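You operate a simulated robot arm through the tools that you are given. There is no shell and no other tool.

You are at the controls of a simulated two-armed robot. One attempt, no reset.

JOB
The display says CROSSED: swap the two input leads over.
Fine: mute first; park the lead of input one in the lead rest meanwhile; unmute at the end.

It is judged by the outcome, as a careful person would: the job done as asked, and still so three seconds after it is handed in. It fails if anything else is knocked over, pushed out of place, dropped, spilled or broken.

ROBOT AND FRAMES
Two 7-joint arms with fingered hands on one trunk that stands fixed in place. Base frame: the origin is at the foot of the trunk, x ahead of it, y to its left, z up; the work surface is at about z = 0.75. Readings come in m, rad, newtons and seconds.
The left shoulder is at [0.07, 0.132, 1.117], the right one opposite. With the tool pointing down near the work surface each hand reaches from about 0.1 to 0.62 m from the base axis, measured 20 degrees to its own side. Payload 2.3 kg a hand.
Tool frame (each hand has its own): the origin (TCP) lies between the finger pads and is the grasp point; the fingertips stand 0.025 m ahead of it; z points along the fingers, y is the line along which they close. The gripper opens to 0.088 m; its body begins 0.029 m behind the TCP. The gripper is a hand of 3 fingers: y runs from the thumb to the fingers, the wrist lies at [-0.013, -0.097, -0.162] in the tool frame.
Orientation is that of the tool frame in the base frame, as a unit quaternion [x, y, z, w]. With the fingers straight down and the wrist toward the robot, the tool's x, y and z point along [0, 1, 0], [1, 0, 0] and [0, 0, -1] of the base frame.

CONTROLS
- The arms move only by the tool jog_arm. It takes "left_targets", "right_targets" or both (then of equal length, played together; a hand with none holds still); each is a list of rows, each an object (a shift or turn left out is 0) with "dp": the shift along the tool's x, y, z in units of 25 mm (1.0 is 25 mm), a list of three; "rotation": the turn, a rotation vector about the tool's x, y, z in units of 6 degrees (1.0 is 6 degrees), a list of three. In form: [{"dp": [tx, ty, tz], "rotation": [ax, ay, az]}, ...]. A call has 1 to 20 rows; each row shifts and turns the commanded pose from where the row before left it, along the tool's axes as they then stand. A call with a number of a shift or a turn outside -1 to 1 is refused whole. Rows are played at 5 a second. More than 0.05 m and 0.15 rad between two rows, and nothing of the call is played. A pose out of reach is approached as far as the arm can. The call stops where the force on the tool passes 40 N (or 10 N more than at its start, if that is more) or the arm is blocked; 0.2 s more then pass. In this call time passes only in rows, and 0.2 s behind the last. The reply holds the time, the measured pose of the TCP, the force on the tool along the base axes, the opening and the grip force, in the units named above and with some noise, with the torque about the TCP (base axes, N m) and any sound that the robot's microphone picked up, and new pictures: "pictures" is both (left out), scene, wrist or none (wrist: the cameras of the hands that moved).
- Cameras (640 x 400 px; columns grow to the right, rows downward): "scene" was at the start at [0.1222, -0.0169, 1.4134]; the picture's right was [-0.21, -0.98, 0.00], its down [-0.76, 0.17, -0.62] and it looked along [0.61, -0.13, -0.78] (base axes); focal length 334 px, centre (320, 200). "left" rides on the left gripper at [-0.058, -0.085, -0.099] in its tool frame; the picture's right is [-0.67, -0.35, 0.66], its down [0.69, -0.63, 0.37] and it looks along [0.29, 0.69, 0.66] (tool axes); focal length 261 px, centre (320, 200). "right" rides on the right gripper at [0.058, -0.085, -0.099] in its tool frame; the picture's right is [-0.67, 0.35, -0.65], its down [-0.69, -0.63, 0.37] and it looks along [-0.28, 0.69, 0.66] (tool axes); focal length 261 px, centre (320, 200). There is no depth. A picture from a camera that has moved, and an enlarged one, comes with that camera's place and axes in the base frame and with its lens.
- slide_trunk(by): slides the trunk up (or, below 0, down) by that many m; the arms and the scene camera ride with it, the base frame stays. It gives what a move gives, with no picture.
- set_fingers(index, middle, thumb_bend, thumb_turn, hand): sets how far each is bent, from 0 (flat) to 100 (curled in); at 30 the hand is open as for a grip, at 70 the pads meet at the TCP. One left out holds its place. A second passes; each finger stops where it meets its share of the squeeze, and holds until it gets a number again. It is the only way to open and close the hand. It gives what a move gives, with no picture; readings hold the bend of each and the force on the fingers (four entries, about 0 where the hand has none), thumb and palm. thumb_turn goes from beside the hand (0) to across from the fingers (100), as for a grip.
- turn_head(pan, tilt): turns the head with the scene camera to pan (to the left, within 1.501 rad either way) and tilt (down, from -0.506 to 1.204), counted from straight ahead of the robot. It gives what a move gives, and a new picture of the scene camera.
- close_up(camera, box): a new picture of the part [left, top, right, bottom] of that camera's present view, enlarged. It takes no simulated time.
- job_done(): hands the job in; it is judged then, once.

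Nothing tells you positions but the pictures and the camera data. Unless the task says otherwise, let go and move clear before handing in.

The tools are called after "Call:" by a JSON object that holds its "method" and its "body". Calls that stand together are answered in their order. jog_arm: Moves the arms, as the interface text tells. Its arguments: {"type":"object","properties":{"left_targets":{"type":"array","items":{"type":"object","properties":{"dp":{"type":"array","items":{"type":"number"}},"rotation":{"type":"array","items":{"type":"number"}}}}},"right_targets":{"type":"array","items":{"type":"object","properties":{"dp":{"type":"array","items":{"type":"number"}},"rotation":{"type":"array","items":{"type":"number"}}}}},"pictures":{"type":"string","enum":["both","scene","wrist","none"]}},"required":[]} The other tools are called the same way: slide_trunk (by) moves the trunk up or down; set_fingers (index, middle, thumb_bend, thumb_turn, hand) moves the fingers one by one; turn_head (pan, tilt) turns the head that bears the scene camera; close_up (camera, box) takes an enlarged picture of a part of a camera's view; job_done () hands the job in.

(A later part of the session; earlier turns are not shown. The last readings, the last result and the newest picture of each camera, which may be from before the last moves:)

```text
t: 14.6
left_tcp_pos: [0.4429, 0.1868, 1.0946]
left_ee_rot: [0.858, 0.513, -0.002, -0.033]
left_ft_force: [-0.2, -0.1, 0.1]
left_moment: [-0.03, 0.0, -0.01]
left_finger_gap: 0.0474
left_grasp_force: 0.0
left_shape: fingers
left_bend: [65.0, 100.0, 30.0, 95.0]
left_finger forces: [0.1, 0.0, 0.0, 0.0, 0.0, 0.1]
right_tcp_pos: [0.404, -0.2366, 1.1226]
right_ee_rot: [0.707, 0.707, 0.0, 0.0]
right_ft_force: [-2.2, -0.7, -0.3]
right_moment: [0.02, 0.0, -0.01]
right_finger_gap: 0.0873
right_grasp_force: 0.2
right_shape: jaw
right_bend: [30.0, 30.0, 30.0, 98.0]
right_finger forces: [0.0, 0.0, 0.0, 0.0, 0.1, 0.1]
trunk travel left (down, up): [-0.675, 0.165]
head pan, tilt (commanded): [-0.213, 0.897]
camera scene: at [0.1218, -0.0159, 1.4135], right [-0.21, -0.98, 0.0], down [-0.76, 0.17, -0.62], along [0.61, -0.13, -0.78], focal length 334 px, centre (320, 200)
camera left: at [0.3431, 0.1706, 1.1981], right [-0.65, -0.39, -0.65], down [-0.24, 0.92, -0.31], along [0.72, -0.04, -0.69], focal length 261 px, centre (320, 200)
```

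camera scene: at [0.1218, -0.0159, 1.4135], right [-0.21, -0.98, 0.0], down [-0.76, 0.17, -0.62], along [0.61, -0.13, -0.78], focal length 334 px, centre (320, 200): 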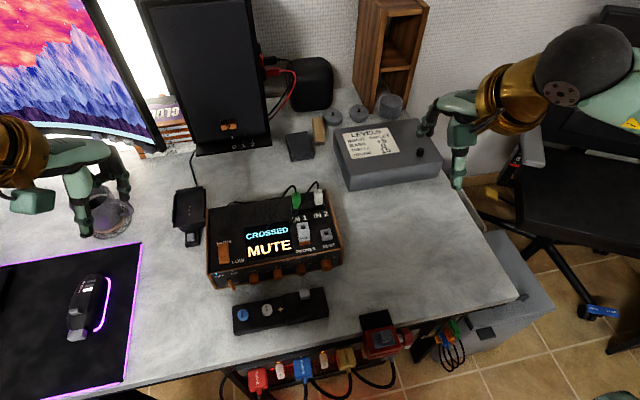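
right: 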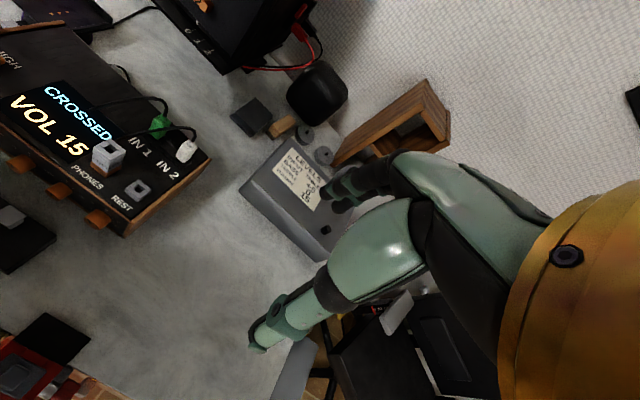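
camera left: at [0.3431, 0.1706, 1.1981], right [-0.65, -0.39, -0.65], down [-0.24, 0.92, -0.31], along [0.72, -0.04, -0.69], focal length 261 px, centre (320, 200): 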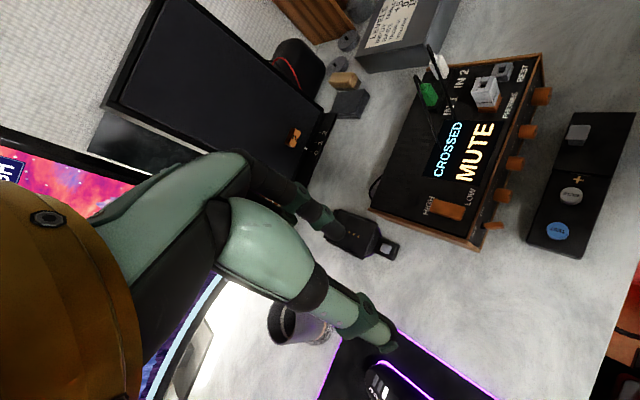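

The left camera now has a clear view of the plugs and sockets. I'll take close-ups from all three cameras to pin down positions.

Call:
{"method": "close_up", "body": {"camera": "left", "box": [400, 40, 560, 140]}}

Call:
{"method": "close_up", "body": {"camera": "scene", "box": [270, 175, 350, 225]}}

Call:
{"method": "close_up", "body": {"camera": "scene", "box": [280, 210, 360, 260]}}

Call:
{"method": "close_up", "body": {"camera": "right", "box": [80, 100, 240, 200]}}

```text
4.00 times, centred on (480, 90) of left
camera zoom: at [0.3431, 0.1706, 1.1981], right [-0.65, -0.39, -0.65], down [-0.24, 0.92, -0.31], along [0.72, -0.04, -0.69], focal length 1043 px, centre (-320, 640)
```

zoom: 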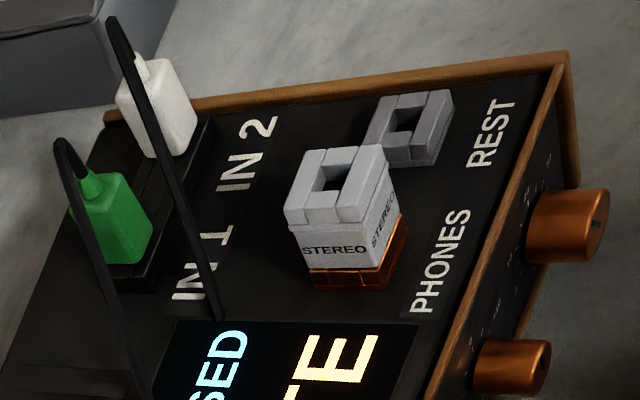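

```text
8.00 times, centred on (310, 200) of scene
camera zoom: at [0.1218, -0.0159, 1.4135], right [-0.21, -0.98, 0.0], down [-0.76, 0.17, -0.62], along [0.61, -0.13, -0.78], focal length 2671 px, centre (400, 200)
```

zoom: 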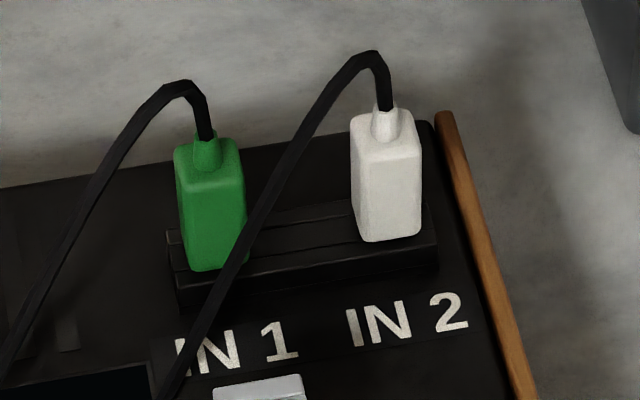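

```text
8.00 times, centred on (320, 235) of scene
camera zoom: at [0.1218, -0.0159, 1.4135], right [-0.21, -0.98, 0.0], down [-0.76, 0.17, -0.62], along [0.61, -0.13, -0.78], focal length 2671 px, centre (320, -80)
```

zoom: 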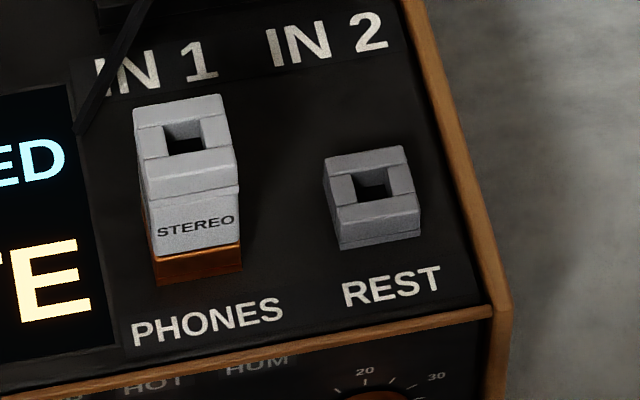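

```text
4.00 times, centred on (160, 150) of right
camera zoom: at [0.3172, -0.1791, 1.2223], right [0.35, -0.67, 0.66], down [-0.63, -0.69, -0.37], along [0.69, -0.28, -0.66], focal length 1043 px, centre (960, 400)
```

zoom: 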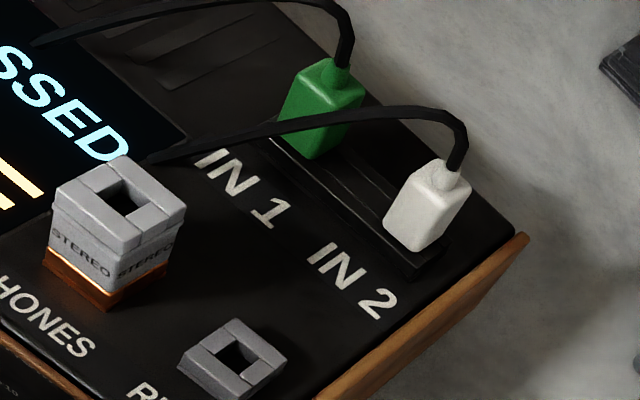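

The cameras agree well:
- Green plug top is about [0.559, -0.060, 0.881].
- White plug top is about [0.561, -0.107, 0.879].
- REST top is about [0.480, -0.106, 0.845].
- The PHONES adapter top is about [0.479, -0.060, 0.88].

Before approaching I'll test the right hand's pinch in free air to see how its fingers line up.

Call:
{"method": "set_fingers", "body": {"hand": "right", "index": 60, "middle": 60, "thumb_bend": 60, "thumb_turn": 100}}

Call:
{"method": "close_up", "body": {"camera": "right", "box": [200, 130, 440, 330]}}

Call:
{"method": "close_up", "body": {"camera": "scene", "box": [400, 70, 520, 190]}}

Call:
{"method": "close_up", "body": {"camera": "left", "box": [400, 0, 640, 150]}}

```text
t: 15.6
left_tcp_pos: [0.4416, 0.1852, 1.0957]
left_ee_rot: [0.858, 0.513, -0.002, -0.034]
left_ft_force: [0.3, -0.5, 0.3]
left_moment: [0.02, 0.02, -0.01]
left_finger_gap: 0.047
left_grasp_force: 0.2
left_shape: fingers
left_bend: [65.0, 100.0, 30.0, 95.0]
left_finger forces: [0.1, 0.0, 0.0, 0.0, 0.0, 0.1]
right_tcp_pos: [0.4038, -0.2373, 1.1221]
right_ee_rot: [0.707, 0.707, 0.0, -0.001]
right_ft_force: [-0.6, 0.1, -0.4]
right_moment: [0.01, -0.01, 0.01]
right_finger_gap: 0.02
right_grasp_force: 0.0
right_shape: fingers
right_bend: [60.0, 60.0, 60.0, 100.0]
right_finger forces: [0.0, 0.1, 0.0, 0.0, 0.0, 0.0]
trunk travel left (down, up): [-0.675, 0.165]
head pan, tilt (commanded): [-0.213, 0.897]
```

```text
2.00 times, centred on (320, 230) of right
camera zoom: at [0.3175, -0.1798, 1.2221], right [0.35, -0.67, 0.65], down [-0.63, -0.69, -0.37], along [0.69, -0.28, -0.66], focal length 521 px, centre (320, 140)
```

zoom: 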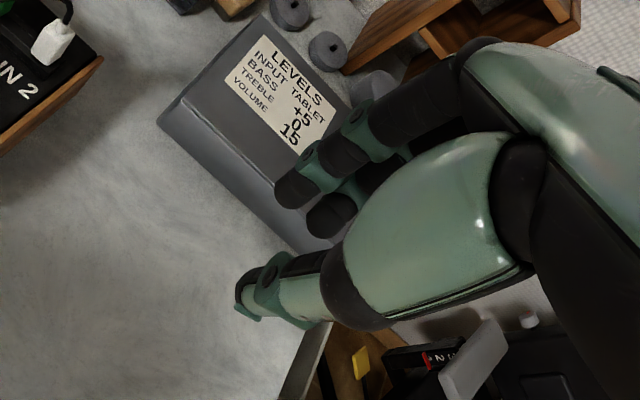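

```text
3.33 times, centred on (460, 130) of scene
camera zoom: at [0.1221, -0.0168, 1.4135], right [-0.21, -0.98, 0.0], down [-0.76, 0.17, -0.62], along [0.61, -0.13, -0.78], focal length 1113 px, centre (-147, 433)
```

zoom: 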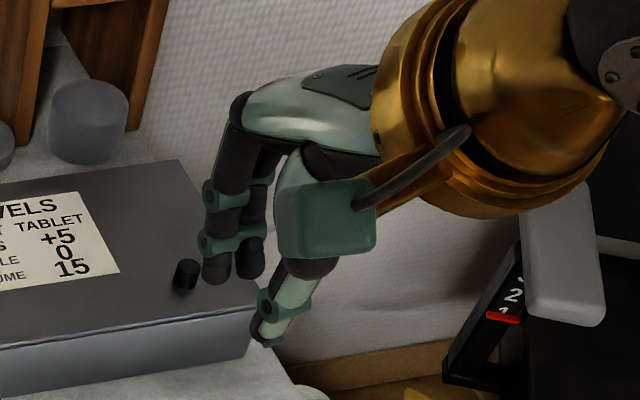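

```text
2.67 times, centred on (520, 75) of left
camera zoom: at [0.3435, 0.1696, 1.198], right [-0.65, -0.39, -0.65], down [-0.24, 0.92, -0.31], along [0.72, -0.04, -0.69], focal length 695 px, centre (-213, 533)
```

zoom: 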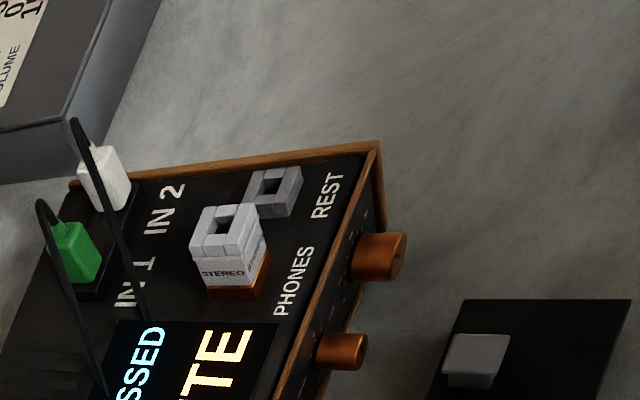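

The pinch is symmetric: thumb centred, index and middle about 9 mm either side of the TCP. I'll open to a medium gap and move the right hand above the green plug, staying high for now.

Call:
{"method": "set_fingers", "body": {"hand": "right", "index": 48, "middle": 48, "thumb_bend": 52, "thumb_turn": 100}}

Call:
{"method": "jog_arm", "body": {"right_targets": [{"dp": [0.885, 0.776, 0.7]}, {"dp": [0.885, 0.776, 0.7]}, {"dp": [0.885, 0.776, 0.7]}, {"dp": [0.885, 0.776, 0.7]}, {"dp": [0.885, 0.776, 0.7]}, {"dp": [0.885, 0.776, 0.7]}, {"dp": [0.885, 0.776, 0.7]}, {"dp": [0.885, 0.776, 0.7]}], "pictures": "both"}}

Call:
{"method": "close_up", "body": {"camera": "left", "box": [400, 0, 640, 150]}}

```text
t: 16.6
left_tcp_pos: [0.4422, 0.1844, 1.0957]
left_ee_rot: [0.858, 0.513, -0.002, -0.034]
left_ft_force: [-0.8, -0.3, 0.8]
left_moment: [0.01, 0.0, -0.02]
left_finger_gap: 0.0475
left_grasp_force: 0.1
left_shape: fingers
left_bend: [65.0, 100.0, 30.0, 95.0]
left_finger forces: [0.0, 0.1, 0.0, 0.1, 0.0, 0.0]
right_tcp_pos: [0.4033, -0.2381, 1.1226]
right_ee_rot: [0.708, 0.707, 0.001, 0.0]
right_ft_force: [0.6, 0.6, 0.1]
right_moment: [-0.04, -0.01, -0.02]
right_finger_gap: 0.0406
right_grasp_force: 0.0
right_shape: fingers
right_bend: [48.0, 48.0, 52.0, 100.0]
right_finger forces: [0.0, 0.0, 0.0, 0.0, 0.0, 0.1]
trunk travel left (down, up): [-0.675, 0.165]
head pan, tilt (commanded): [-0.213, 0.897]
```

```text
t: 18.4
left_tcp_pos: [0.4435, 0.1862, 1.0946]
left_ee_rot: [0.858, 0.512, -0.002, -0.033]
left_ft_force: [0.2, 0.4, -0.7]
left_moment: [-0.03, 0.02, 0.02]
left_finger_gap: 0.0473
left_grasp_force: 0.0
left_shape: fingers
left_bend: [65.0, 100.0, 30.0, 95.0]
left_finger forces: [0.1, 0.0, 0.0, 0.1, 0.0, 0.0]
right_tcp_pos: [0.5567, -0.0598, 0.9804]
right_ee_rot: [0.706, 0.708, 0.0, 0.0]
right_ft_force: [0.4, 0.3, 0.4]
right_moment: [-0.03, 0.02, 0.01]
right_finger_gap: 0.0413
right_grasp_force: 0.1
right_shape: fingers
right_bend: [48.0, 48.0, 52.0, 100.0]
right_finger forces: [0.0, 0.0, 0.0, 0.0, 0.1, 0.1]
trunk travel left (down, up): [-0.675, 0.165]
head pan, tilt (commanded): [-0.213, 0.897]
camera scene: at [0.1234, -0.0153, 1.4134], right [-0.21, -0.98, 0.0], down [-0.76, 0.16, -0.62], along [0.61, -0.13, -0.78], focal length 334 px, centre (320, 200)
camera right: at [0.4723, -0.0012, 1.0814], right [0.35, -0.67, 0.65], down [-0.63, -0.69, -0.37], along [0.69, -0.28, -0.66], focal length 261 px, centre (320, 200)
```

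scene: 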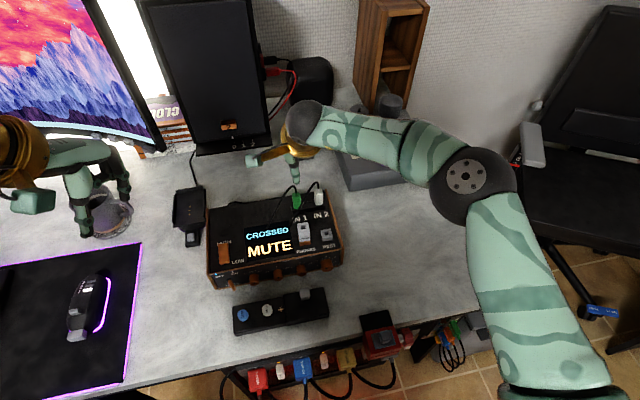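
right: 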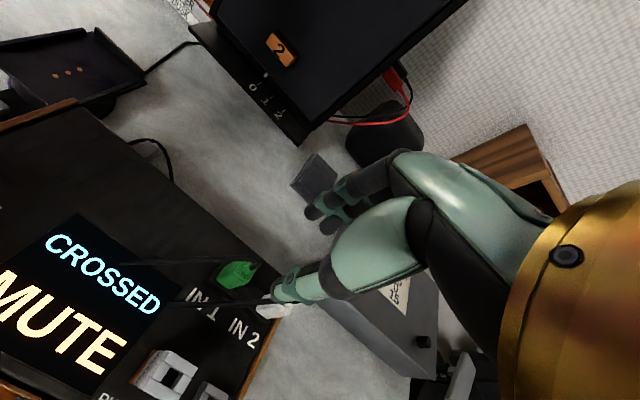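

```text
2.67 times, centred on (520, 75) of left
camera zoom: at [0.3446, 0.1709, 1.1974], right [-0.65, -0.39, -0.65], down [-0.24, 0.92, -0.31], along [0.72, -0.04, -0.69], focal length 695 px, centre (-213, 533)
```

zoom: 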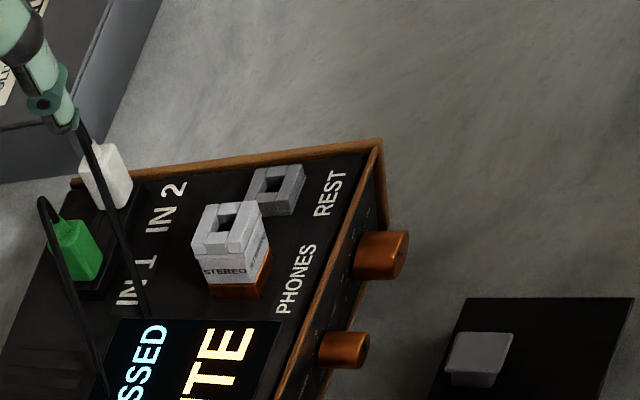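

The right hand is above the green plug with no contact. I'll come down to about z 0.925 first and look from both sides.

Call:
{"method": "jog_arm", "body": {"right_targets": [{"dp": [0, 0.03, 0.7]}, {"dp": [0, 0.03, 0.7]}, {"dp": [0, 0.03, 0.7]}], "pictures": "none"}}

Call:
{"method": "close_up", "body": {"camera": "left", "box": [400, 0, 560, 100]}}

Call:
{"method": "close_up", "body": {"camera": "scene", "box": [240, 130, 360, 205]}}

Call:
{"method": "close_up", "body": {"camera": "right", "box": [200, 160, 400, 320]}}

```text
t: 19.2
left_tcp_pos: [0.4423, 0.1851, 1.0953]
left_ee_rot: [0.858, 0.513, -0.002, -0.033]
left_ft_force: [1.0, 0.4, 0.8]
left_moment: [0.0, -0.03, 0.01]
left_finger_gap: 0.0473
left_grasp_force: 0.1
left_shape: fingers
left_bend: [65.0, 100.0, 30.0, 95.0]
left_finger forces: [0.1, 0.0, 0.1, 0.0, 0.0, 0.1]
right_tcp_pos: [0.5607, -0.0607, 0.9335]
right_ee_rot: [0.707, 0.707, -0.001, 0.0]
right_ft_force: [0.0, 0.1, -0.3]
right_moment: [0.01, 0.01, -0.01]
right_finger_gap: 0.0409
right_grasp_force: 0.1
right_shape: fingers
right_bend: [48.0, 48.0, 52.0, 100.0]
right_finger forces: [0.1, 0.1, 0.1, 0.0, 0.0, 0.1]
trunk travel left (down, up): [-0.675, 0.165]
head pan, tilt (commanded): [-0.213, 0.897]
```

```text
4.00 times, centred on (480, 50) of left
camera zoom: at [0.3437, 0.1695, 1.1979], right [-0.65, -0.39, -0.65], down [-0.24, 0.92, -0.31], along [0.72, -0.04, -0.69], focal length 1043 px, centre (-320, 800)
```

zoom: 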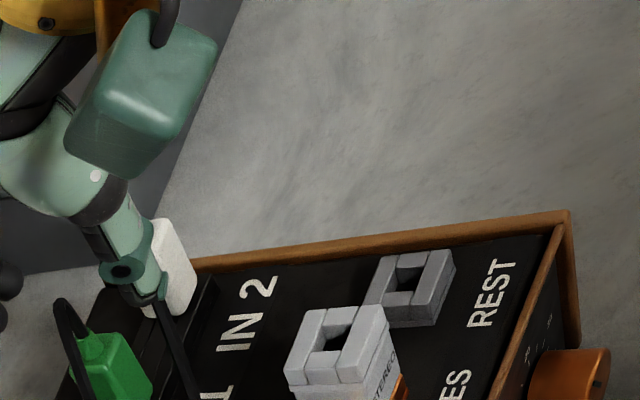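

```text
5.33 times, centred on (300, 168) of scene
camera zoom: at [0.1224, -0.0168, 1.4134], right [-0.21, -0.98, 0.0], down [-0.76, 0.17, -0.62], along [0.61, -0.13, -0.78], focal length 1781 px, centre (427, 373)
```

zoom: 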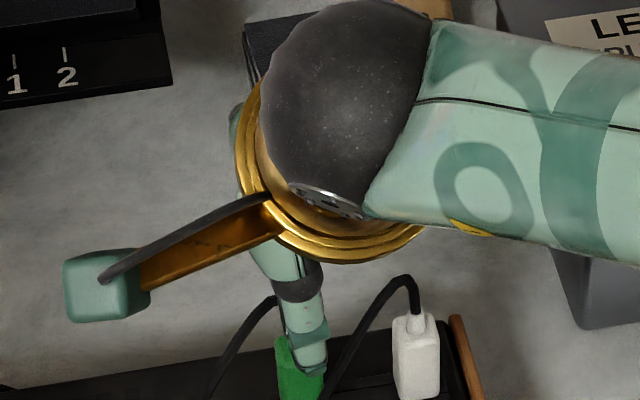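

```text
2.50 times, centred on (300, 240) of right
camera zoom: at [0.4743, -0.0032, 1.0316], right [0.35, -0.67, 0.66], down [-0.63, -0.69, -0.37], along [0.69, -0.28, -0.66], focal length 652 px, centre (370, 100)
```

zoom: 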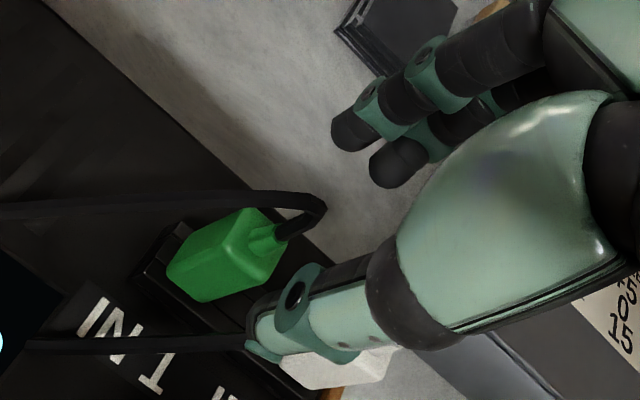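

The thumb is coming down roughly where the white cable passes in front of the green plug. I'll continue down in short steps and watch force and cable.

Call:
{"method": "jog_arm", "body": {"right_targets": [{"dp": [0, 0, 0.4]}, {"dp": [0, 0, 0.4]}], "pictures": "none"}}

Call:
{"method": "close_up", "body": {"camera": "right", "box": [200, 160, 400, 320]}}

Call:
{"method": "close_up", "body": {"camera": "left", "box": [400, 20, 500, 95]}}

Call:
{"method": "close_up", "body": {"camera": "scene", "box": [270, 165, 350, 225]}}

```text
t: 19.8
left_tcp_pos: [0.4426, 0.1866, 1.0948]
left_ee_rot: [0.858, 0.513, -0.002, -0.033]
left_ft_force: [0.3, -0.7, -0.3]
left_moment: [-0.01, 0.04, -0.02]
left_finger_gap: 0.0473
left_grasp_force: 0.0
left_shape: fingers
left_bend: [65.0, 100.0, 30.0, 95.0]
left_finger forces: [0.0, 0.1, 0.1, 0.1, 0.0, 0.1]
right_tcp_pos: [0.5614, -0.0619, 0.9102]
right_ee_rot: [0.707, 0.707, 0.0, -0.001]
right_ft_force: [0.8, -0.2, 0.9]
right_moment: [-0.02, 0.02, -0.03]
right_finger_gap: 0.0412
right_grasp_force: 0.0
right_shape: fingers
right_bend: [48.0, 48.0, 52.0, 100.0]
right_finger forces: [0.0, 0.1, 0.1, 0.0, 0.0, 0.0]
trunk travel left (down, up): [-0.675, 0.165]
head pan, tilt (commanded): [-0.213, 0.897]
```

```text
2.50 times, centred on (300, 240) of right
camera zoom: at [0.475, -0.004, 1.0095], right [0.35, -0.67, 0.65], down [-0.63, -0.69, -0.37], along [0.69, -0.28, -0.66], focal length 652 px, centre (370, 100)
```

zoom: 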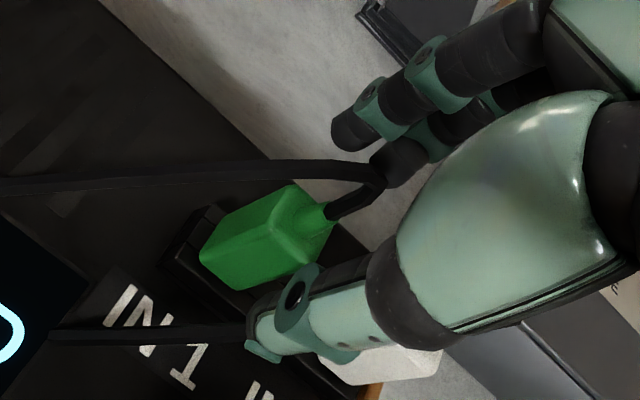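

```text
5.33 times, centred on (450, 58) of left
camera zoom: at [0.3439, 0.1696, 1.1979], right [-0.65, -0.39, -0.65], down [-0.24, 0.92, -0.31], along [0.72, -0.04, -0.69], focal length 1390 px, centre (-373, 960)
```

zoom: 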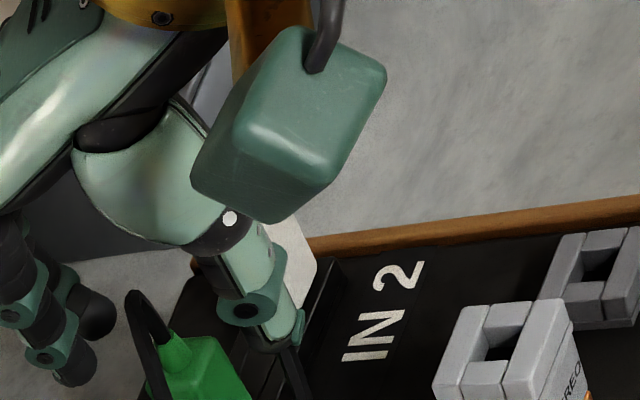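

```text
6.67 times, centred on (310, 195) of scene
camera zoom: at [0.1225, -0.0167, 1.4134], right [-0.21, -0.98, 0.0], down [-0.76, 0.17, -0.62], along [0.61, -0.13, -0.78], focal length 2226 px, centre (387, 233)
```

zoom: 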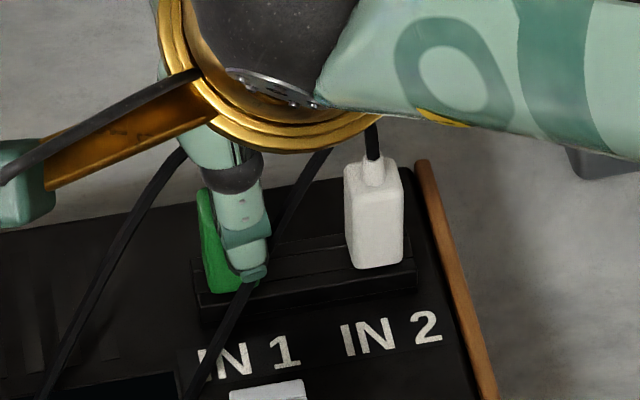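

The green plug sits between thumb and fingers, and the thumb tip is just reaching the white cable. I go down another centimetre, shifting 2 mm left.

Call:
{"method": "jog_arm", "body": {"right_targets": [{"dp": [0.08, 0, 0.4]}], "pictures": "none"}}

Call:
{"method": "close_up", "body": {"camera": "right", "box": [200, 160, 400, 320]}}

Call:
{"method": "close_up", "body": {"camera": "left", "box": [400, 20, 500, 95]}}

Call:
{"method": "close_up", "body": {"camera": "scene", "box": [270, 165, 350, 225]}}

```text
t: 20.2
left_tcp_pos: [0.4431, 0.1862, 1.0952]
left_ee_rot: [0.858, 0.513, -0.001, -0.033]
left_ft_force: [0.4, -0.2, 0.0]
left_moment: [-0.02, 0.01, -0.01]
left_finger_gap: 0.0473
left_grasp_force: 0.1
left_shape: fingers
left_bend: [65.0, 100.0, 30.0, 95.0]
left_finger forces: [0.0, 0.0, 0.0, 0.0, 0.0, 0.1]
right_tcp_pos: [0.561, -0.0593, 0.9001]
right_ee_rot: [0.707, 0.707, 0.001, 0.0]
right_ft_force: [1.2, 0.3, -0.4]
right_moment: [0.01, 0.02, -0.01]
right_finger_gap: 0.0412
right_grasp_force: 0.2
right_shape: fingers
right_bend: [48.0, 48.0, 52.0, 100.0]
right_finger forces: [0.1, 0.1, 0.0, 0.0, 0.0, 0.0]
trunk travel left (down, up): [-0.675, 0.165]
head pan, tilt (commanded): [-0.213, 0.897]
```

```text
2.50 times, centred on (300, 240) of right
camera zoom: at [0.475, -0.0015, 0.9995], right [0.35, -0.67, 0.66], down [-0.63, -0.69, -0.37], along [0.69, -0.28, -0.66], focal length 652 px, centre (370, 100)
```

zoom: 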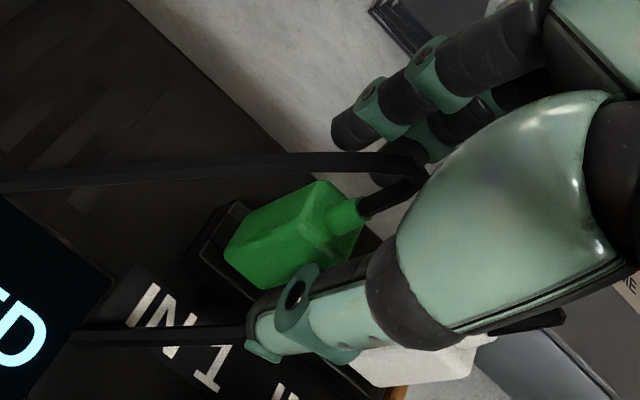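

```text
5.33 times, centred on (450, 58) of left
camera zoom: at [0.3439, 0.1698, 1.1978], right [-0.65, -0.39, -0.65], down [-0.24, 0.92, -0.31], along [0.72, -0.04, -0.69], focal length 1390 px, centre (-373, 960)
```

zoom: 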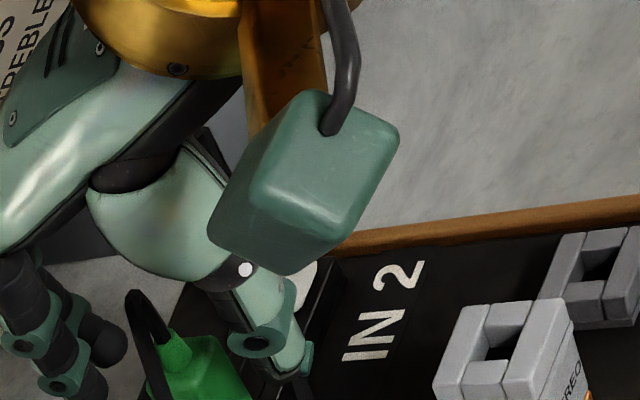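

```text
6.67 times, centred on (310, 195) of scene
camera zoom: at [0.1226, -0.0165, 1.4134], right [-0.21, -0.98, 0.0], down [-0.76, 0.17, -0.62], along [0.61, -0.13, -0.78], focal length 2226 px, centre (387, 233)
```

zoom: 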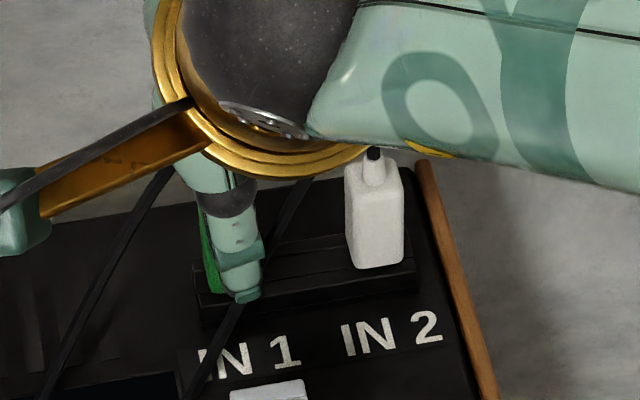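

No contact force and the plug is well inside the gap. I descend the last ~14 mm to grip height.

Call:
{"method": "jog_arm", "body": {"right_targets": [{"dp": [0.03, 0.04, 0.3]}, {"dp": [0.03, 0.04, 0.28]}], "pictures": "none"}}

Call:
{"method": "close_up", "body": {"camera": "right", "box": [200, 160, 400, 320]}}

Call:
{"method": "close_up", "body": {"camera": "left", "box": [400, 20, 500, 95]}}

Call:
{"method": "close_up", "body": {"camera": "scene", "box": [270, 165, 350, 225]}}

```text
t: 20.8
left_tcp_pos: [0.4414, 0.1857, 1.0952]
left_ee_rot: [0.858, 0.512, -0.002, -0.033]
left_ft_force: [-0.3, -0.3, 0.2]
left_moment: [-0.02, 0.02, 0.01]
left_finger_gap: 0.0472
left_grasp_force: 0.1
left_shape: fingers
left_bend: [65.0, 100.0, 30.0, 95.0]
left_finger forces: [0.0, 0.0, 0.0, 0.0, 0.0, 0.0]
right_tcp_pos: [0.5628, -0.0563, 0.8851]
right_ee_rot: [0.707, 0.707, 0.001, 0.001]
right_ft_force: [0.4, 0.3, -0.2]
right_moment: [0.0, -0.02, 0.0]
right_finger_gap: 0.041
right_grasp_force: 0.1
right_shape: fingers
right_bend: [48.0, 48.0, 52.0, 100.0]
right_finger forces: [0.0, 0.0, 0.1, 0.0, 0.0, 0.0]
trunk travel left (down, up): [-0.675, 0.165]
head pan, tilt (commanded): [-0.213, 0.897]
```

```text
2.50 times, centred on (300, 240) of right
camera zoom: at [0.4775, 0.0012, 0.9852], right [0.35, -0.67, 0.65], down [-0.63, -0.69, -0.37], along [0.69, -0.28, -0.66], focal length 652 px, centre (370, 100)
```

zoom: 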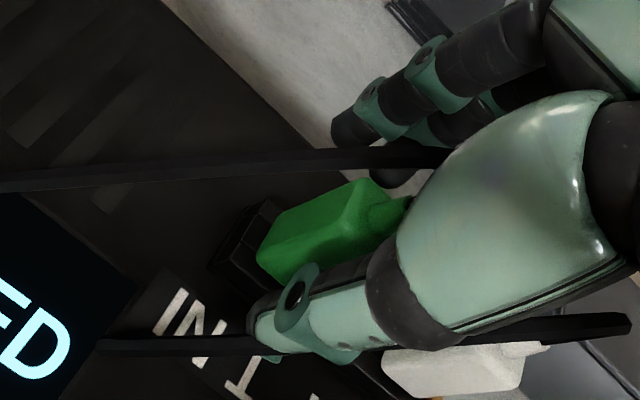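

```text
5.33 times, centred on (450, 58) of left
camera zoom: at [0.3438, 0.1698, 1.1978], right [-0.65, -0.39, -0.65], down [-0.24, 0.92, -0.31], along [0.72, -0.04, -0.69], focal length 1390 px, centre (-373, 960)
```

zoom: 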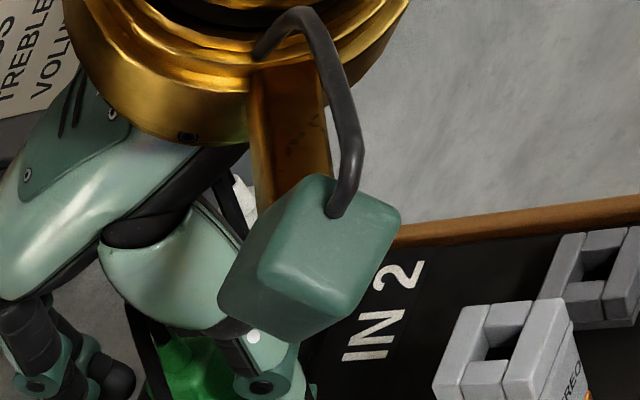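

```text
6.67 times, centred on (310, 195) of scene
camera zoom: at [0.1225, -0.0165, 1.4134], right [-0.21, -0.98, 0.0], down [-0.76, 0.17, -0.62], along [0.61, -0.13, -0.78], focal length 2226 px, centre (387, 233)
```

zoom: 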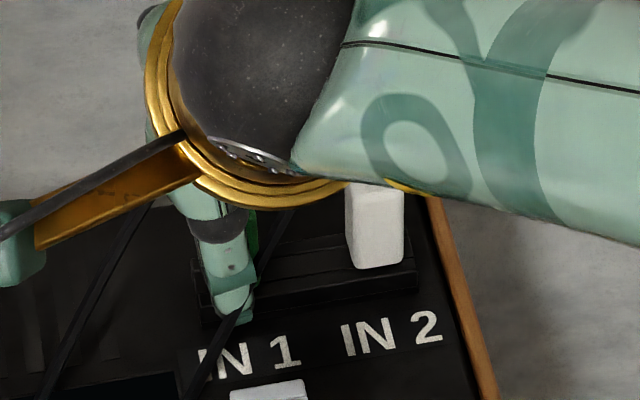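

The wrist view shows the plug head right at the TCP. I close the pinch on the green plug.

Call:
{"method": "set_fingers", "body": {"hand": "right", "index": 62, "middle": 62, "thumb_bend": 62}}

Call:
{"method": "close_up", "body": {"camera": "right", "box": [200, 160, 400, 320]}}

Call:
{"method": "close_up", "body": {"camera": "scene", "box": [270, 165, 350, 225]}}

```text
t: 21.8
left_tcp_pos: [0.4416, 0.1859, 1.0941]
left_ee_rot: [0.858, 0.512, -0.002, -0.033]
left_ft_force: [0.7, 0.0, -1.0]
left_moment: [-0.02, -0.03, 0.0]
left_finger_gap: 0.0474
left_grasp_force: 0.1
left_shape: fingers
left_bend: [65.0, 100.0, 30.0, 95.0]
left_finger forces: [0.1, 0.0, 0.1, 0.0, 0.1, 0.0]
right_tcp_pos: [0.5636, -0.0564, 0.8862]
right_ee_rot: [0.707, 0.707, 0.0, 0.0]
right_ft_force: [0.2, 0.3, 0.0]
right_moment: [0.02, -0.02, 0.01]
right_finger_gap: 0.016
right_grasp_force: 0.0
right_shape: fingers
right_bend: [62.0, 62.0, 62.0, 100.0]
right_finger forces: [0.0, 0.1, 0.0, 0.1, 0.1, 0.0]
trunk travel left (down, up): [-0.675, 0.165]
head pan, tilt (commanded): [-0.213, 0.897]
```

```text
2.50 times, centred on (300, 240) of right
camera zoom: at [0.4774, 0.001, 0.9854], right [0.35, -0.67, 0.66], down [-0.63, -0.69, -0.37], along [0.69, -0.28, -0.66], focal length 652 px, centre (370, 100)
```

zoom: 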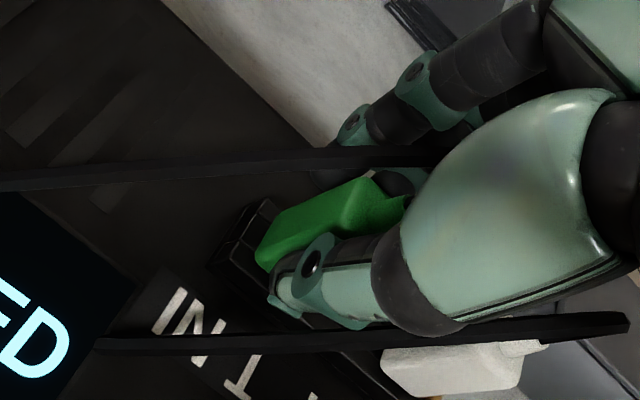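

```text
6.67 times, centred on (310, 195) of scene
camera zoom: at [0.1223, -0.0166, 1.4134], right [-0.21, -0.98, 0.0], down [-0.76, 0.17, -0.62], along [0.61, -0.13, -0.78], focal length 2226 px, centre (387, 233)
```

zoom: 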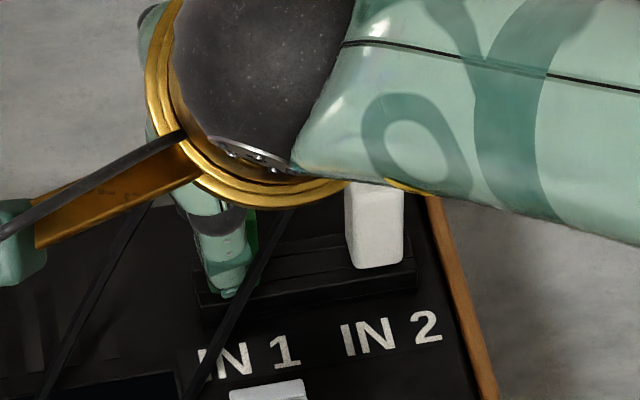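

Still no contact at a 16 mm gap, and the thumb is centred on the plug. I close fully onto it.

Call:
{"method": "set_fingers", "body": {"hand": "right", "index": 75, "middle": 75, "thumb_bend": 75}}

Call:
{"method": "close_up", "body": {"camera": "right", "box": [200, 160, 400, 320]}}

Call:
{"method": "close_up", "body": {"camera": "scene", "box": [270, 165, 350, 225]}}

```text
t: 22.8
left_tcp_pos: [0.4446, 0.1863, 1.0935]
left_ee_rot: [0.858, 0.513, -0.003, -0.034]
left_ft_force: [0.1, 0.7, 0.8]
left_moment: [-0.01, -0.02, 0.01]
left_finger_gap: 0.0475
left_grasp_force: 0.0
left_shape: fingers
left_bend: [65.0, 100.0, 30.0, 95.0]
left_finger forces: [0.1, 0.1, 0.0, 0.1, 0.0, 0.0]
right_tcp_pos: [0.5653, -0.0554, 0.8848]
right_ee_rot: [0.707, 0.707, -0.002, 0.0]
right_ft_force: [3.4, 0.6, -4.3]
right_moment: [0.08, -0.01, 0.07]
right_finger_gap: 0.0069
right_grasp_force: 14.4
right_shape: fingers
right_bend: [73.0, 63.0, 66.0, 100.0]
right_finger forces: [9.8, 8.6, 0.0, 0.1, 10.8, 0.0]
trunk travel left (down, up): [-0.675, 0.165]
head pan, tilt (commanded): [-0.213, 0.897]
```

```text
2.50 times, centred on (300, 240) of right
camera zoom: at [0.4794, 0.0015, 0.9842], right [0.35, -0.67, 0.65], down [-0.63, -0.69, -0.36], along [0.69, -0.28, -0.66], focal length 652 px, centre (370, 100)
```

zoom: 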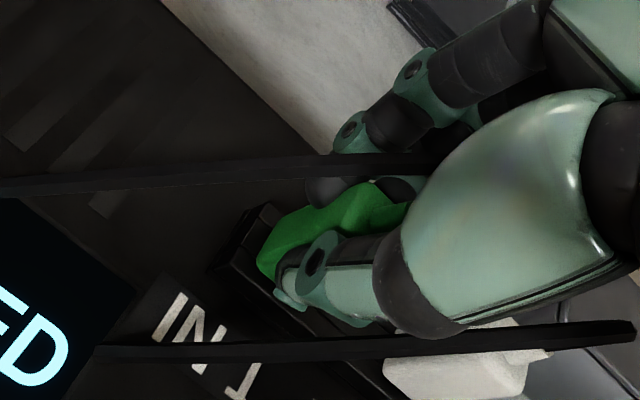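

```text
6.67 times, centred on (310, 195) of scene
camera zoom: at [0.1253, -0.0159, 1.4131], right [-0.21, -0.98, 0.0], down [-0.77, 0.17, -0.62], along [0.61, -0.13, -0.78], focal length 2226 px, centre (387, 233)
```

zoom: 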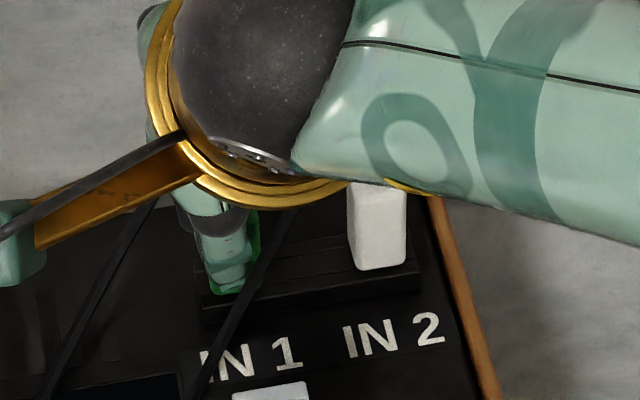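

The index curled past the plug's left edge (73 versus 63 for the middle), so the hand sits about 5 mm too far left. I'll open, shift right and regrip.

Call:
{"method": "set_fingers", "body": {"hand": "right", "index": 56, "middle": 56, "thumb_bend": 58}}

Call:
{"method": "jog_arm", "body": {"right_targets": [{"dp": [-0.24, 0, 0]}], "pictures": "none"}}

Call:
{"method": "close_up", "body": {"camera": "scene", "box": [270, 165, 350, 225]}}

Call:
{"method": "close_up", "body": {"camera": "right", "box": [240, 170, 400, 290]}}

```text
t: 23.8
left_tcp_pos: [0.4415, 0.1857, 1.0947]
left_ee_rot: [0.858, 0.513, -0.002, -0.033]
left_ft_force: [0.4, -0.3, 0.4]
left_moment: [0.0, 0.0, -0.01]
left_finger_gap: 0.0472
left_grasp_force: 0.1
left_shape: fingers
left_bend: [65.0, 100.0, 30.0, 95.0]
left_finger forces: [0.1, 0.0, 0.0, 0.0, 0.0, 0.1]
right_tcp_pos: [0.5641, -0.0563, 0.8856]
right_ee_rot: [0.707, 0.707, 0.0, 0.001]
right_ft_force: [0.3, 0.7, 0.6]
right_moment: [0.02, -0.03, 0.0]
right_finger_gap: 0.0268
right_grasp_force: 0.0
right_shape: fingers
right_bend: [56.0, 56.0, 57.0, 100.0]
right_finger forces: [0.0, 0.0, 0.1, 0.1, 0.1, 0.1]
trunk travel left (down, up): [-0.675, 0.165]
head pan, tilt (commanded): [-0.213, 0.897]
```

```text
t: 24.2
left_tcp_pos: [0.4432, 0.1848, 1.0959]
left_ee_rot: [0.858, 0.512, -0.002, -0.034]
left_ft_force: [0.5, 0.6, -0.7]
left_moment: [-0.02, 0.0, -0.01]
left_finger_gap: 0.0472
left_grasp_force: 0.0
left_shape: fingers
left_bend: [65.0, 100.0, 30.0, 95.0]
left_finger forces: [0.1, 0.0, 0.0, 0.1, 0.0, 0.0]
right_tcp_pos: [0.5642, -0.0642, 0.886]
right_ee_rot: [0.707, 0.707, 0.0, 0.0]
right_ft_force: [0.3, -0.2, 0.2]
right_moment: [0.0, 0.03, 0.0]
right_finger_gap: 0.0267
right_grasp_force: 0.1
right_shape: fingers
right_bend: [56.0, 56.0, 57.0, 100.0]
right_finger forces: [0.1, 0.0, 0.1, 0.1, 0.1, 0.0]
trunk travel left (down, up): [-0.675, 0.165]
head pan, tilt (commanded): [-0.213, 0.897]
```

```text
6.67 times, centred on (310, 195) of scene
camera zoom: at [0.1221, -0.017, 1.4135], right [-0.21, -0.98, 0.0], down [-0.76, 0.17, -0.62], along [0.61, -0.13, -0.78], focal length 2226 px, centre (387, 233)
```

zoom: 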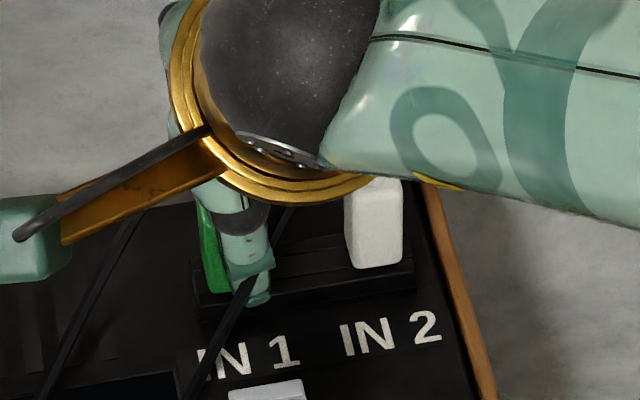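

```text
3.33 times, centred on (320, 230) of right
camera zoom: at [0.4773, -0.0056, 0.9856], right [0.35, -0.67, 0.65], down [-0.63, -0.69, -0.37], along [0.69, -0.28, -0.66], focal length 869 px, centre (320, 100)
```

zoom: 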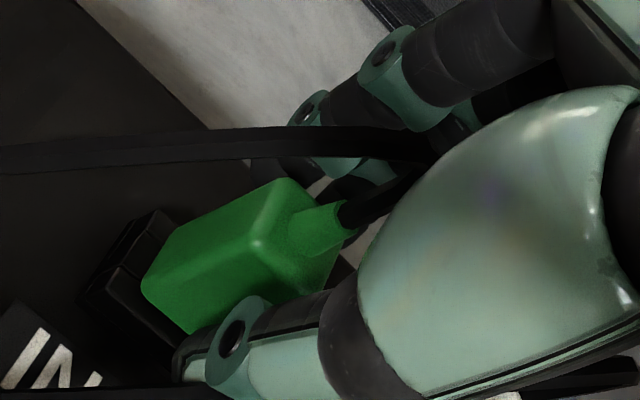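

The plug stayed seated. The ideal hand position lies between the two tries, so I shift 4–5 mm back left and close again.

Call:
{"method": "jog_arm", "body": {"right_targets": [{"dp": [0.17, 0, 0]}], "pictures": "none"}}

Call:
{"method": "set_fingers", "body": {"hand": "right", "index": 75, "middle": 75, "thumb_bend": 75}}

Call:
{"method": "close_up", "body": {"camera": "scene", "box": [270, 165, 350, 225]}}

Call:
{"method": "close_up", "body": {"camera": "right", "box": [240, 170, 400, 290]}}

```text
t: 24.6
left_tcp_pos: [0.4425, 0.1857, 1.0955]
left_ee_rot: [0.858, 0.512, -0.002, -0.033]
left_ft_force: [0.4, -0.3, -0.3]
left_moment: [0.01, -0.01, -0.01]
left_finger_gap: 0.0472
left_grasp_force: 0.1
left_shape: fingers
left_bend: [65.0, 100.0, 30.0, 95.0]
left_finger forces: [0.0, 0.1, 0.0, 0.0, 0.0, 0.0]
right_tcp_pos: [0.5637, -0.0587, 0.8848]
right_ee_rot: [0.707, 0.707, -0.001, 0.001]
right_ft_force: [-0.1, -0.8, 0.1]
right_moment: [0.02, 0.0, 0.01]
right_finger_gap: 0.0264
right_grasp_force: 0.1
right_shape: fingers
right_bend: [56.0, 56.0, 57.0, 100.0]
right_finger forces: [0.1, 0.0, 0.0, 0.0, 0.0, 0.1]
trunk travel left (down, up): [-0.675, 0.165]
head pan, tilt (commanded): [-0.213, 0.897]
```

```text
t: 25.6
left_tcp_pos: [0.4441, 0.1845, 1.0936]
left_ee_rot: [0.858, 0.513, -0.003, -0.034]
left_ft_force: [0.5, 0.0, -0.6]
left_moment: [0.03, 0.0, 0.02]
left_finger_gap: 0.0473
left_grasp_force: 0.0
left_shape: fingers
left_bend: [65.0, 100.0, 30.0, 95.0]
left_finger forces: [0.0, 0.1, 0.0, 0.0, 0.1, 0.0]
right_tcp_pos: [0.5659, -0.0586, 0.8845]
right_ee_rot: [0.707, 0.707, -0.001, -0.001]
right_ft_force: [5.7, 0.3, -3.0]
right_moment: [0.06, 0.01, 0.05]
right_finger_gap: 0.0098
right_grasp_force: 14.0
right_shape: fingers
right_bend: [73.0, 64.0, 66.0, 100.0]
right_finger forces: [8.8, 8.4, 0.1, 0.0, 11.4, 0.0]
trunk travel left (down, up): [-0.675, 0.165]
head pan, tilt (commanded): [-0.213, 0.897]
```

```text
6.67 times, centred on (310, 195) of scene
camera zoom: at [0.1261, -0.0167, 1.4131], right [-0.21, -0.98, 0.0], down [-0.77, 0.17, -0.62], along [0.61, -0.13, -0.78], focal length 2226 px, centre (387, 233)
```

zoom: 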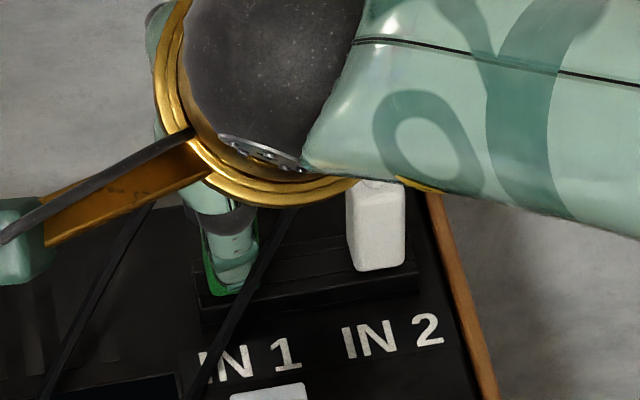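

```text
3.33 times, centred on (320, 230) of right
camera zoom: at [0.4798, -0.0014, 0.9844], right [0.35, -0.67, 0.65], down [-0.63, -0.69, -0.36], along [0.69, -0.28, -0.66], focal length 869 px, centre (320, 100)
```

zoom: 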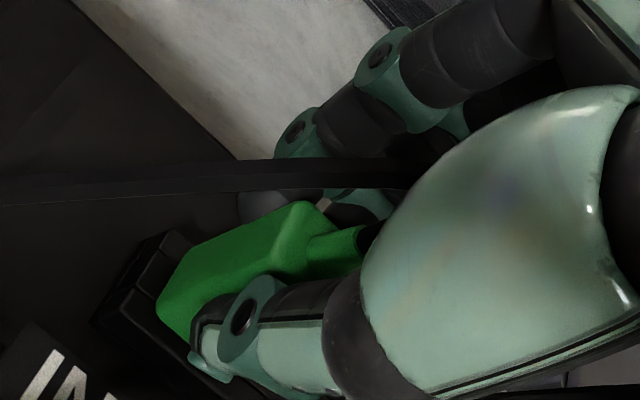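

The index is still slipping past the plug's left side, so the true centre is further right. I'll reopen, shift about 5 mm right and regrip.

Call:
{"method": "set_fingers", "body": {"hand": "right", "index": 56, "middle": 56, "thumb_bend": 58}}

Call:
{"method": "jog_arm", "body": {"right_targets": [{"dp": [-0.22, 0, 0]}], "pictures": "none"}}

Call:
{"method": "set_fingers", "body": {"hand": "right", "index": 68, "middle": 68, "thumb_bend": 68}}

Call:
{"method": "close_up", "body": {"camera": "scene", "box": [270, 165, 350, 225]}}

Call:
{"method": "close_up", "body": {"camera": "right", "box": [240, 170, 400, 290]}}

```text
t: 26.6
left_tcp_pos: [0.4413, 0.1852, 1.0958]
left_ee_rot: [0.858, 0.513, -0.002, -0.034]
left_ft_force: [-0.2, 0.0, 0.7]
left_moment: [0.02, -0.02, 0.01]
left_finger_gap: 0.0471
left_grasp_force: 0.0
left_shape: fingers
left_bend: [65.0, 100.0, 30.0, 95.0]
left_finger forces: [0.0, 0.0, 0.0, 0.1, 0.0, 0.1]
right_tcp_pos: [0.5633, -0.0592, 0.8854]
right_ee_rot: [0.708, 0.707, 0.0, 0.0]
right_ft_force: [-0.5, -0.1, -0.4]
right_moment: [0.01, -0.01, 0.01]
right_finger_gap: 0.0268
right_grasp_force: 0.0
right_shape: fingers
right_bend: [56.0, 56.0, 57.0, 100.0]
right_finger forces: [0.0, 0.0, 0.0, 0.0, 0.0, 0.0]
trunk travel left (down, up): [-0.675, 0.165]
head pan, tilt (commanded): [-0.213, 0.897]
```

```text
t: 27.0
left_tcp_pos: [0.4422, 0.1854, 1.0949]
left_ee_rot: [0.858, 0.513, -0.002, -0.033]
left_ft_force: [-0.8, -0.2, 0.5]
left_moment: [-0.01, -0.05, 0.0]
left_finger_gap: 0.0472
left_grasp_force: 0.0
left_shape: fingers
left_bend: [65.0, 100.0, 30.0, 95.0]
left_finger forces: [0.0, 0.0, 0.0, 0.0, 0.0, 0.0]
right_tcp_pos: [0.5642, -0.0629, 0.8853]
right_ee_rot: [0.707, 0.708, 0.0, 0.0]
right_ft_force: [0.5, 0.1, 0.1]
right_moment: [0.0, 0.0, 0.0]
right_finger_gap: 0.0266
right_grasp_force: 0.1
right_shape: fingers
right_bend: [56.0, 56.0, 57.0, 100.0]
right_finger forces: [0.0, 0.0, 0.0, 0.0, 0.1, 0.0]
trunk travel left (down, up): [-0.675, 0.165]
head pan, tilt (commanded): [-0.213, 0.897]
```

```text
t: 28.0
left_tcp_pos: [0.4435, 0.186, 1.0959]
left_ee_rot: [0.857, 0.513, -0.002, -0.033]
left_ft_force: [-0.3, 0.6, -0.5]
left_moment: [-0.02, -0.02, -0.04]
left_finger_gap: 0.0472
left_grasp_force: 0.0
left_shape: fingers
left_bend: [65.0, 100.0, 30.0, 95.0]
left_finger forces: [0.0, 0.0, 0.0, 0.0, 0.0, 0.0]
right_tcp_pos: [0.5641, -0.0634, 0.8854]
right_ee_rot: [0.707, 0.707, -0.001, -0.001]
right_ft_force: [0.6, 0.1, 1.2]
right_moment: [0.01, 0.01, -0.04]
right_finger_gap: 0.0116
right_grasp_force: 3.3
right_shape: fingers
right_bend: [63.0, 67.0, 64.0, 100.0]
right_finger forces: [3.2, 0.6, 0.0, 0.0, 2.8, 0.0]
trunk travel left (down, up): [-0.675, 0.165]
head pan, tilt (commanded): [-0.213, 0.897]
```

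```text
6.67 times, centred on (310, 195) of scene
camera zoom: at [0.1226, -0.0168, 1.4134], right [-0.21, -0.98, 0.0], down [-0.76, 0.17, -0.62], along [0.61, -0.13, -0.78], focal length 2226 px, centre (387, 233)
```

zoom: 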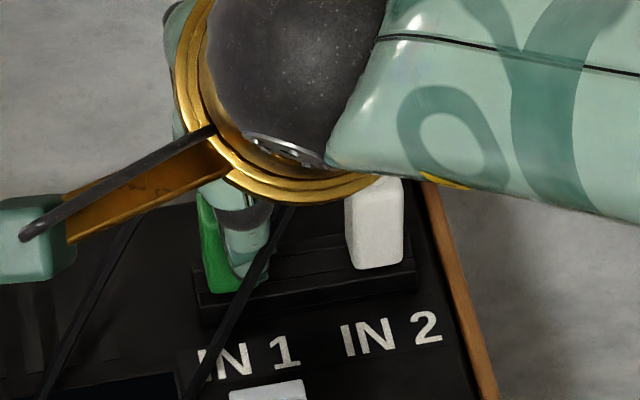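

```text
3.33 times, centred on (320, 230) of right
camera zoom: at [0.4773, -0.0067, 0.9856], right [0.35, -0.67, 0.65], down [-0.63, -0.69, -0.37], along [0.69, -0.28, -0.66], focal length 869 px, centre (320, 100)
```

zoom: 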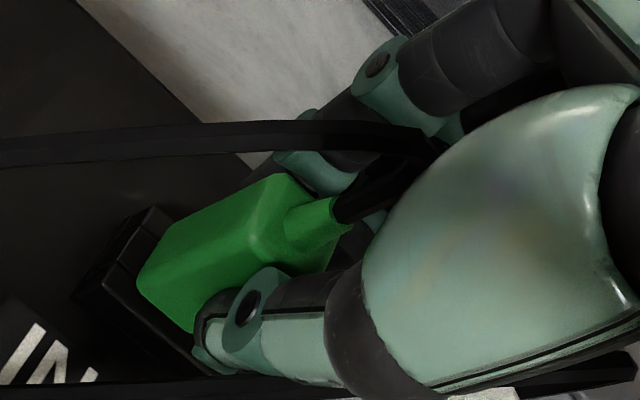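

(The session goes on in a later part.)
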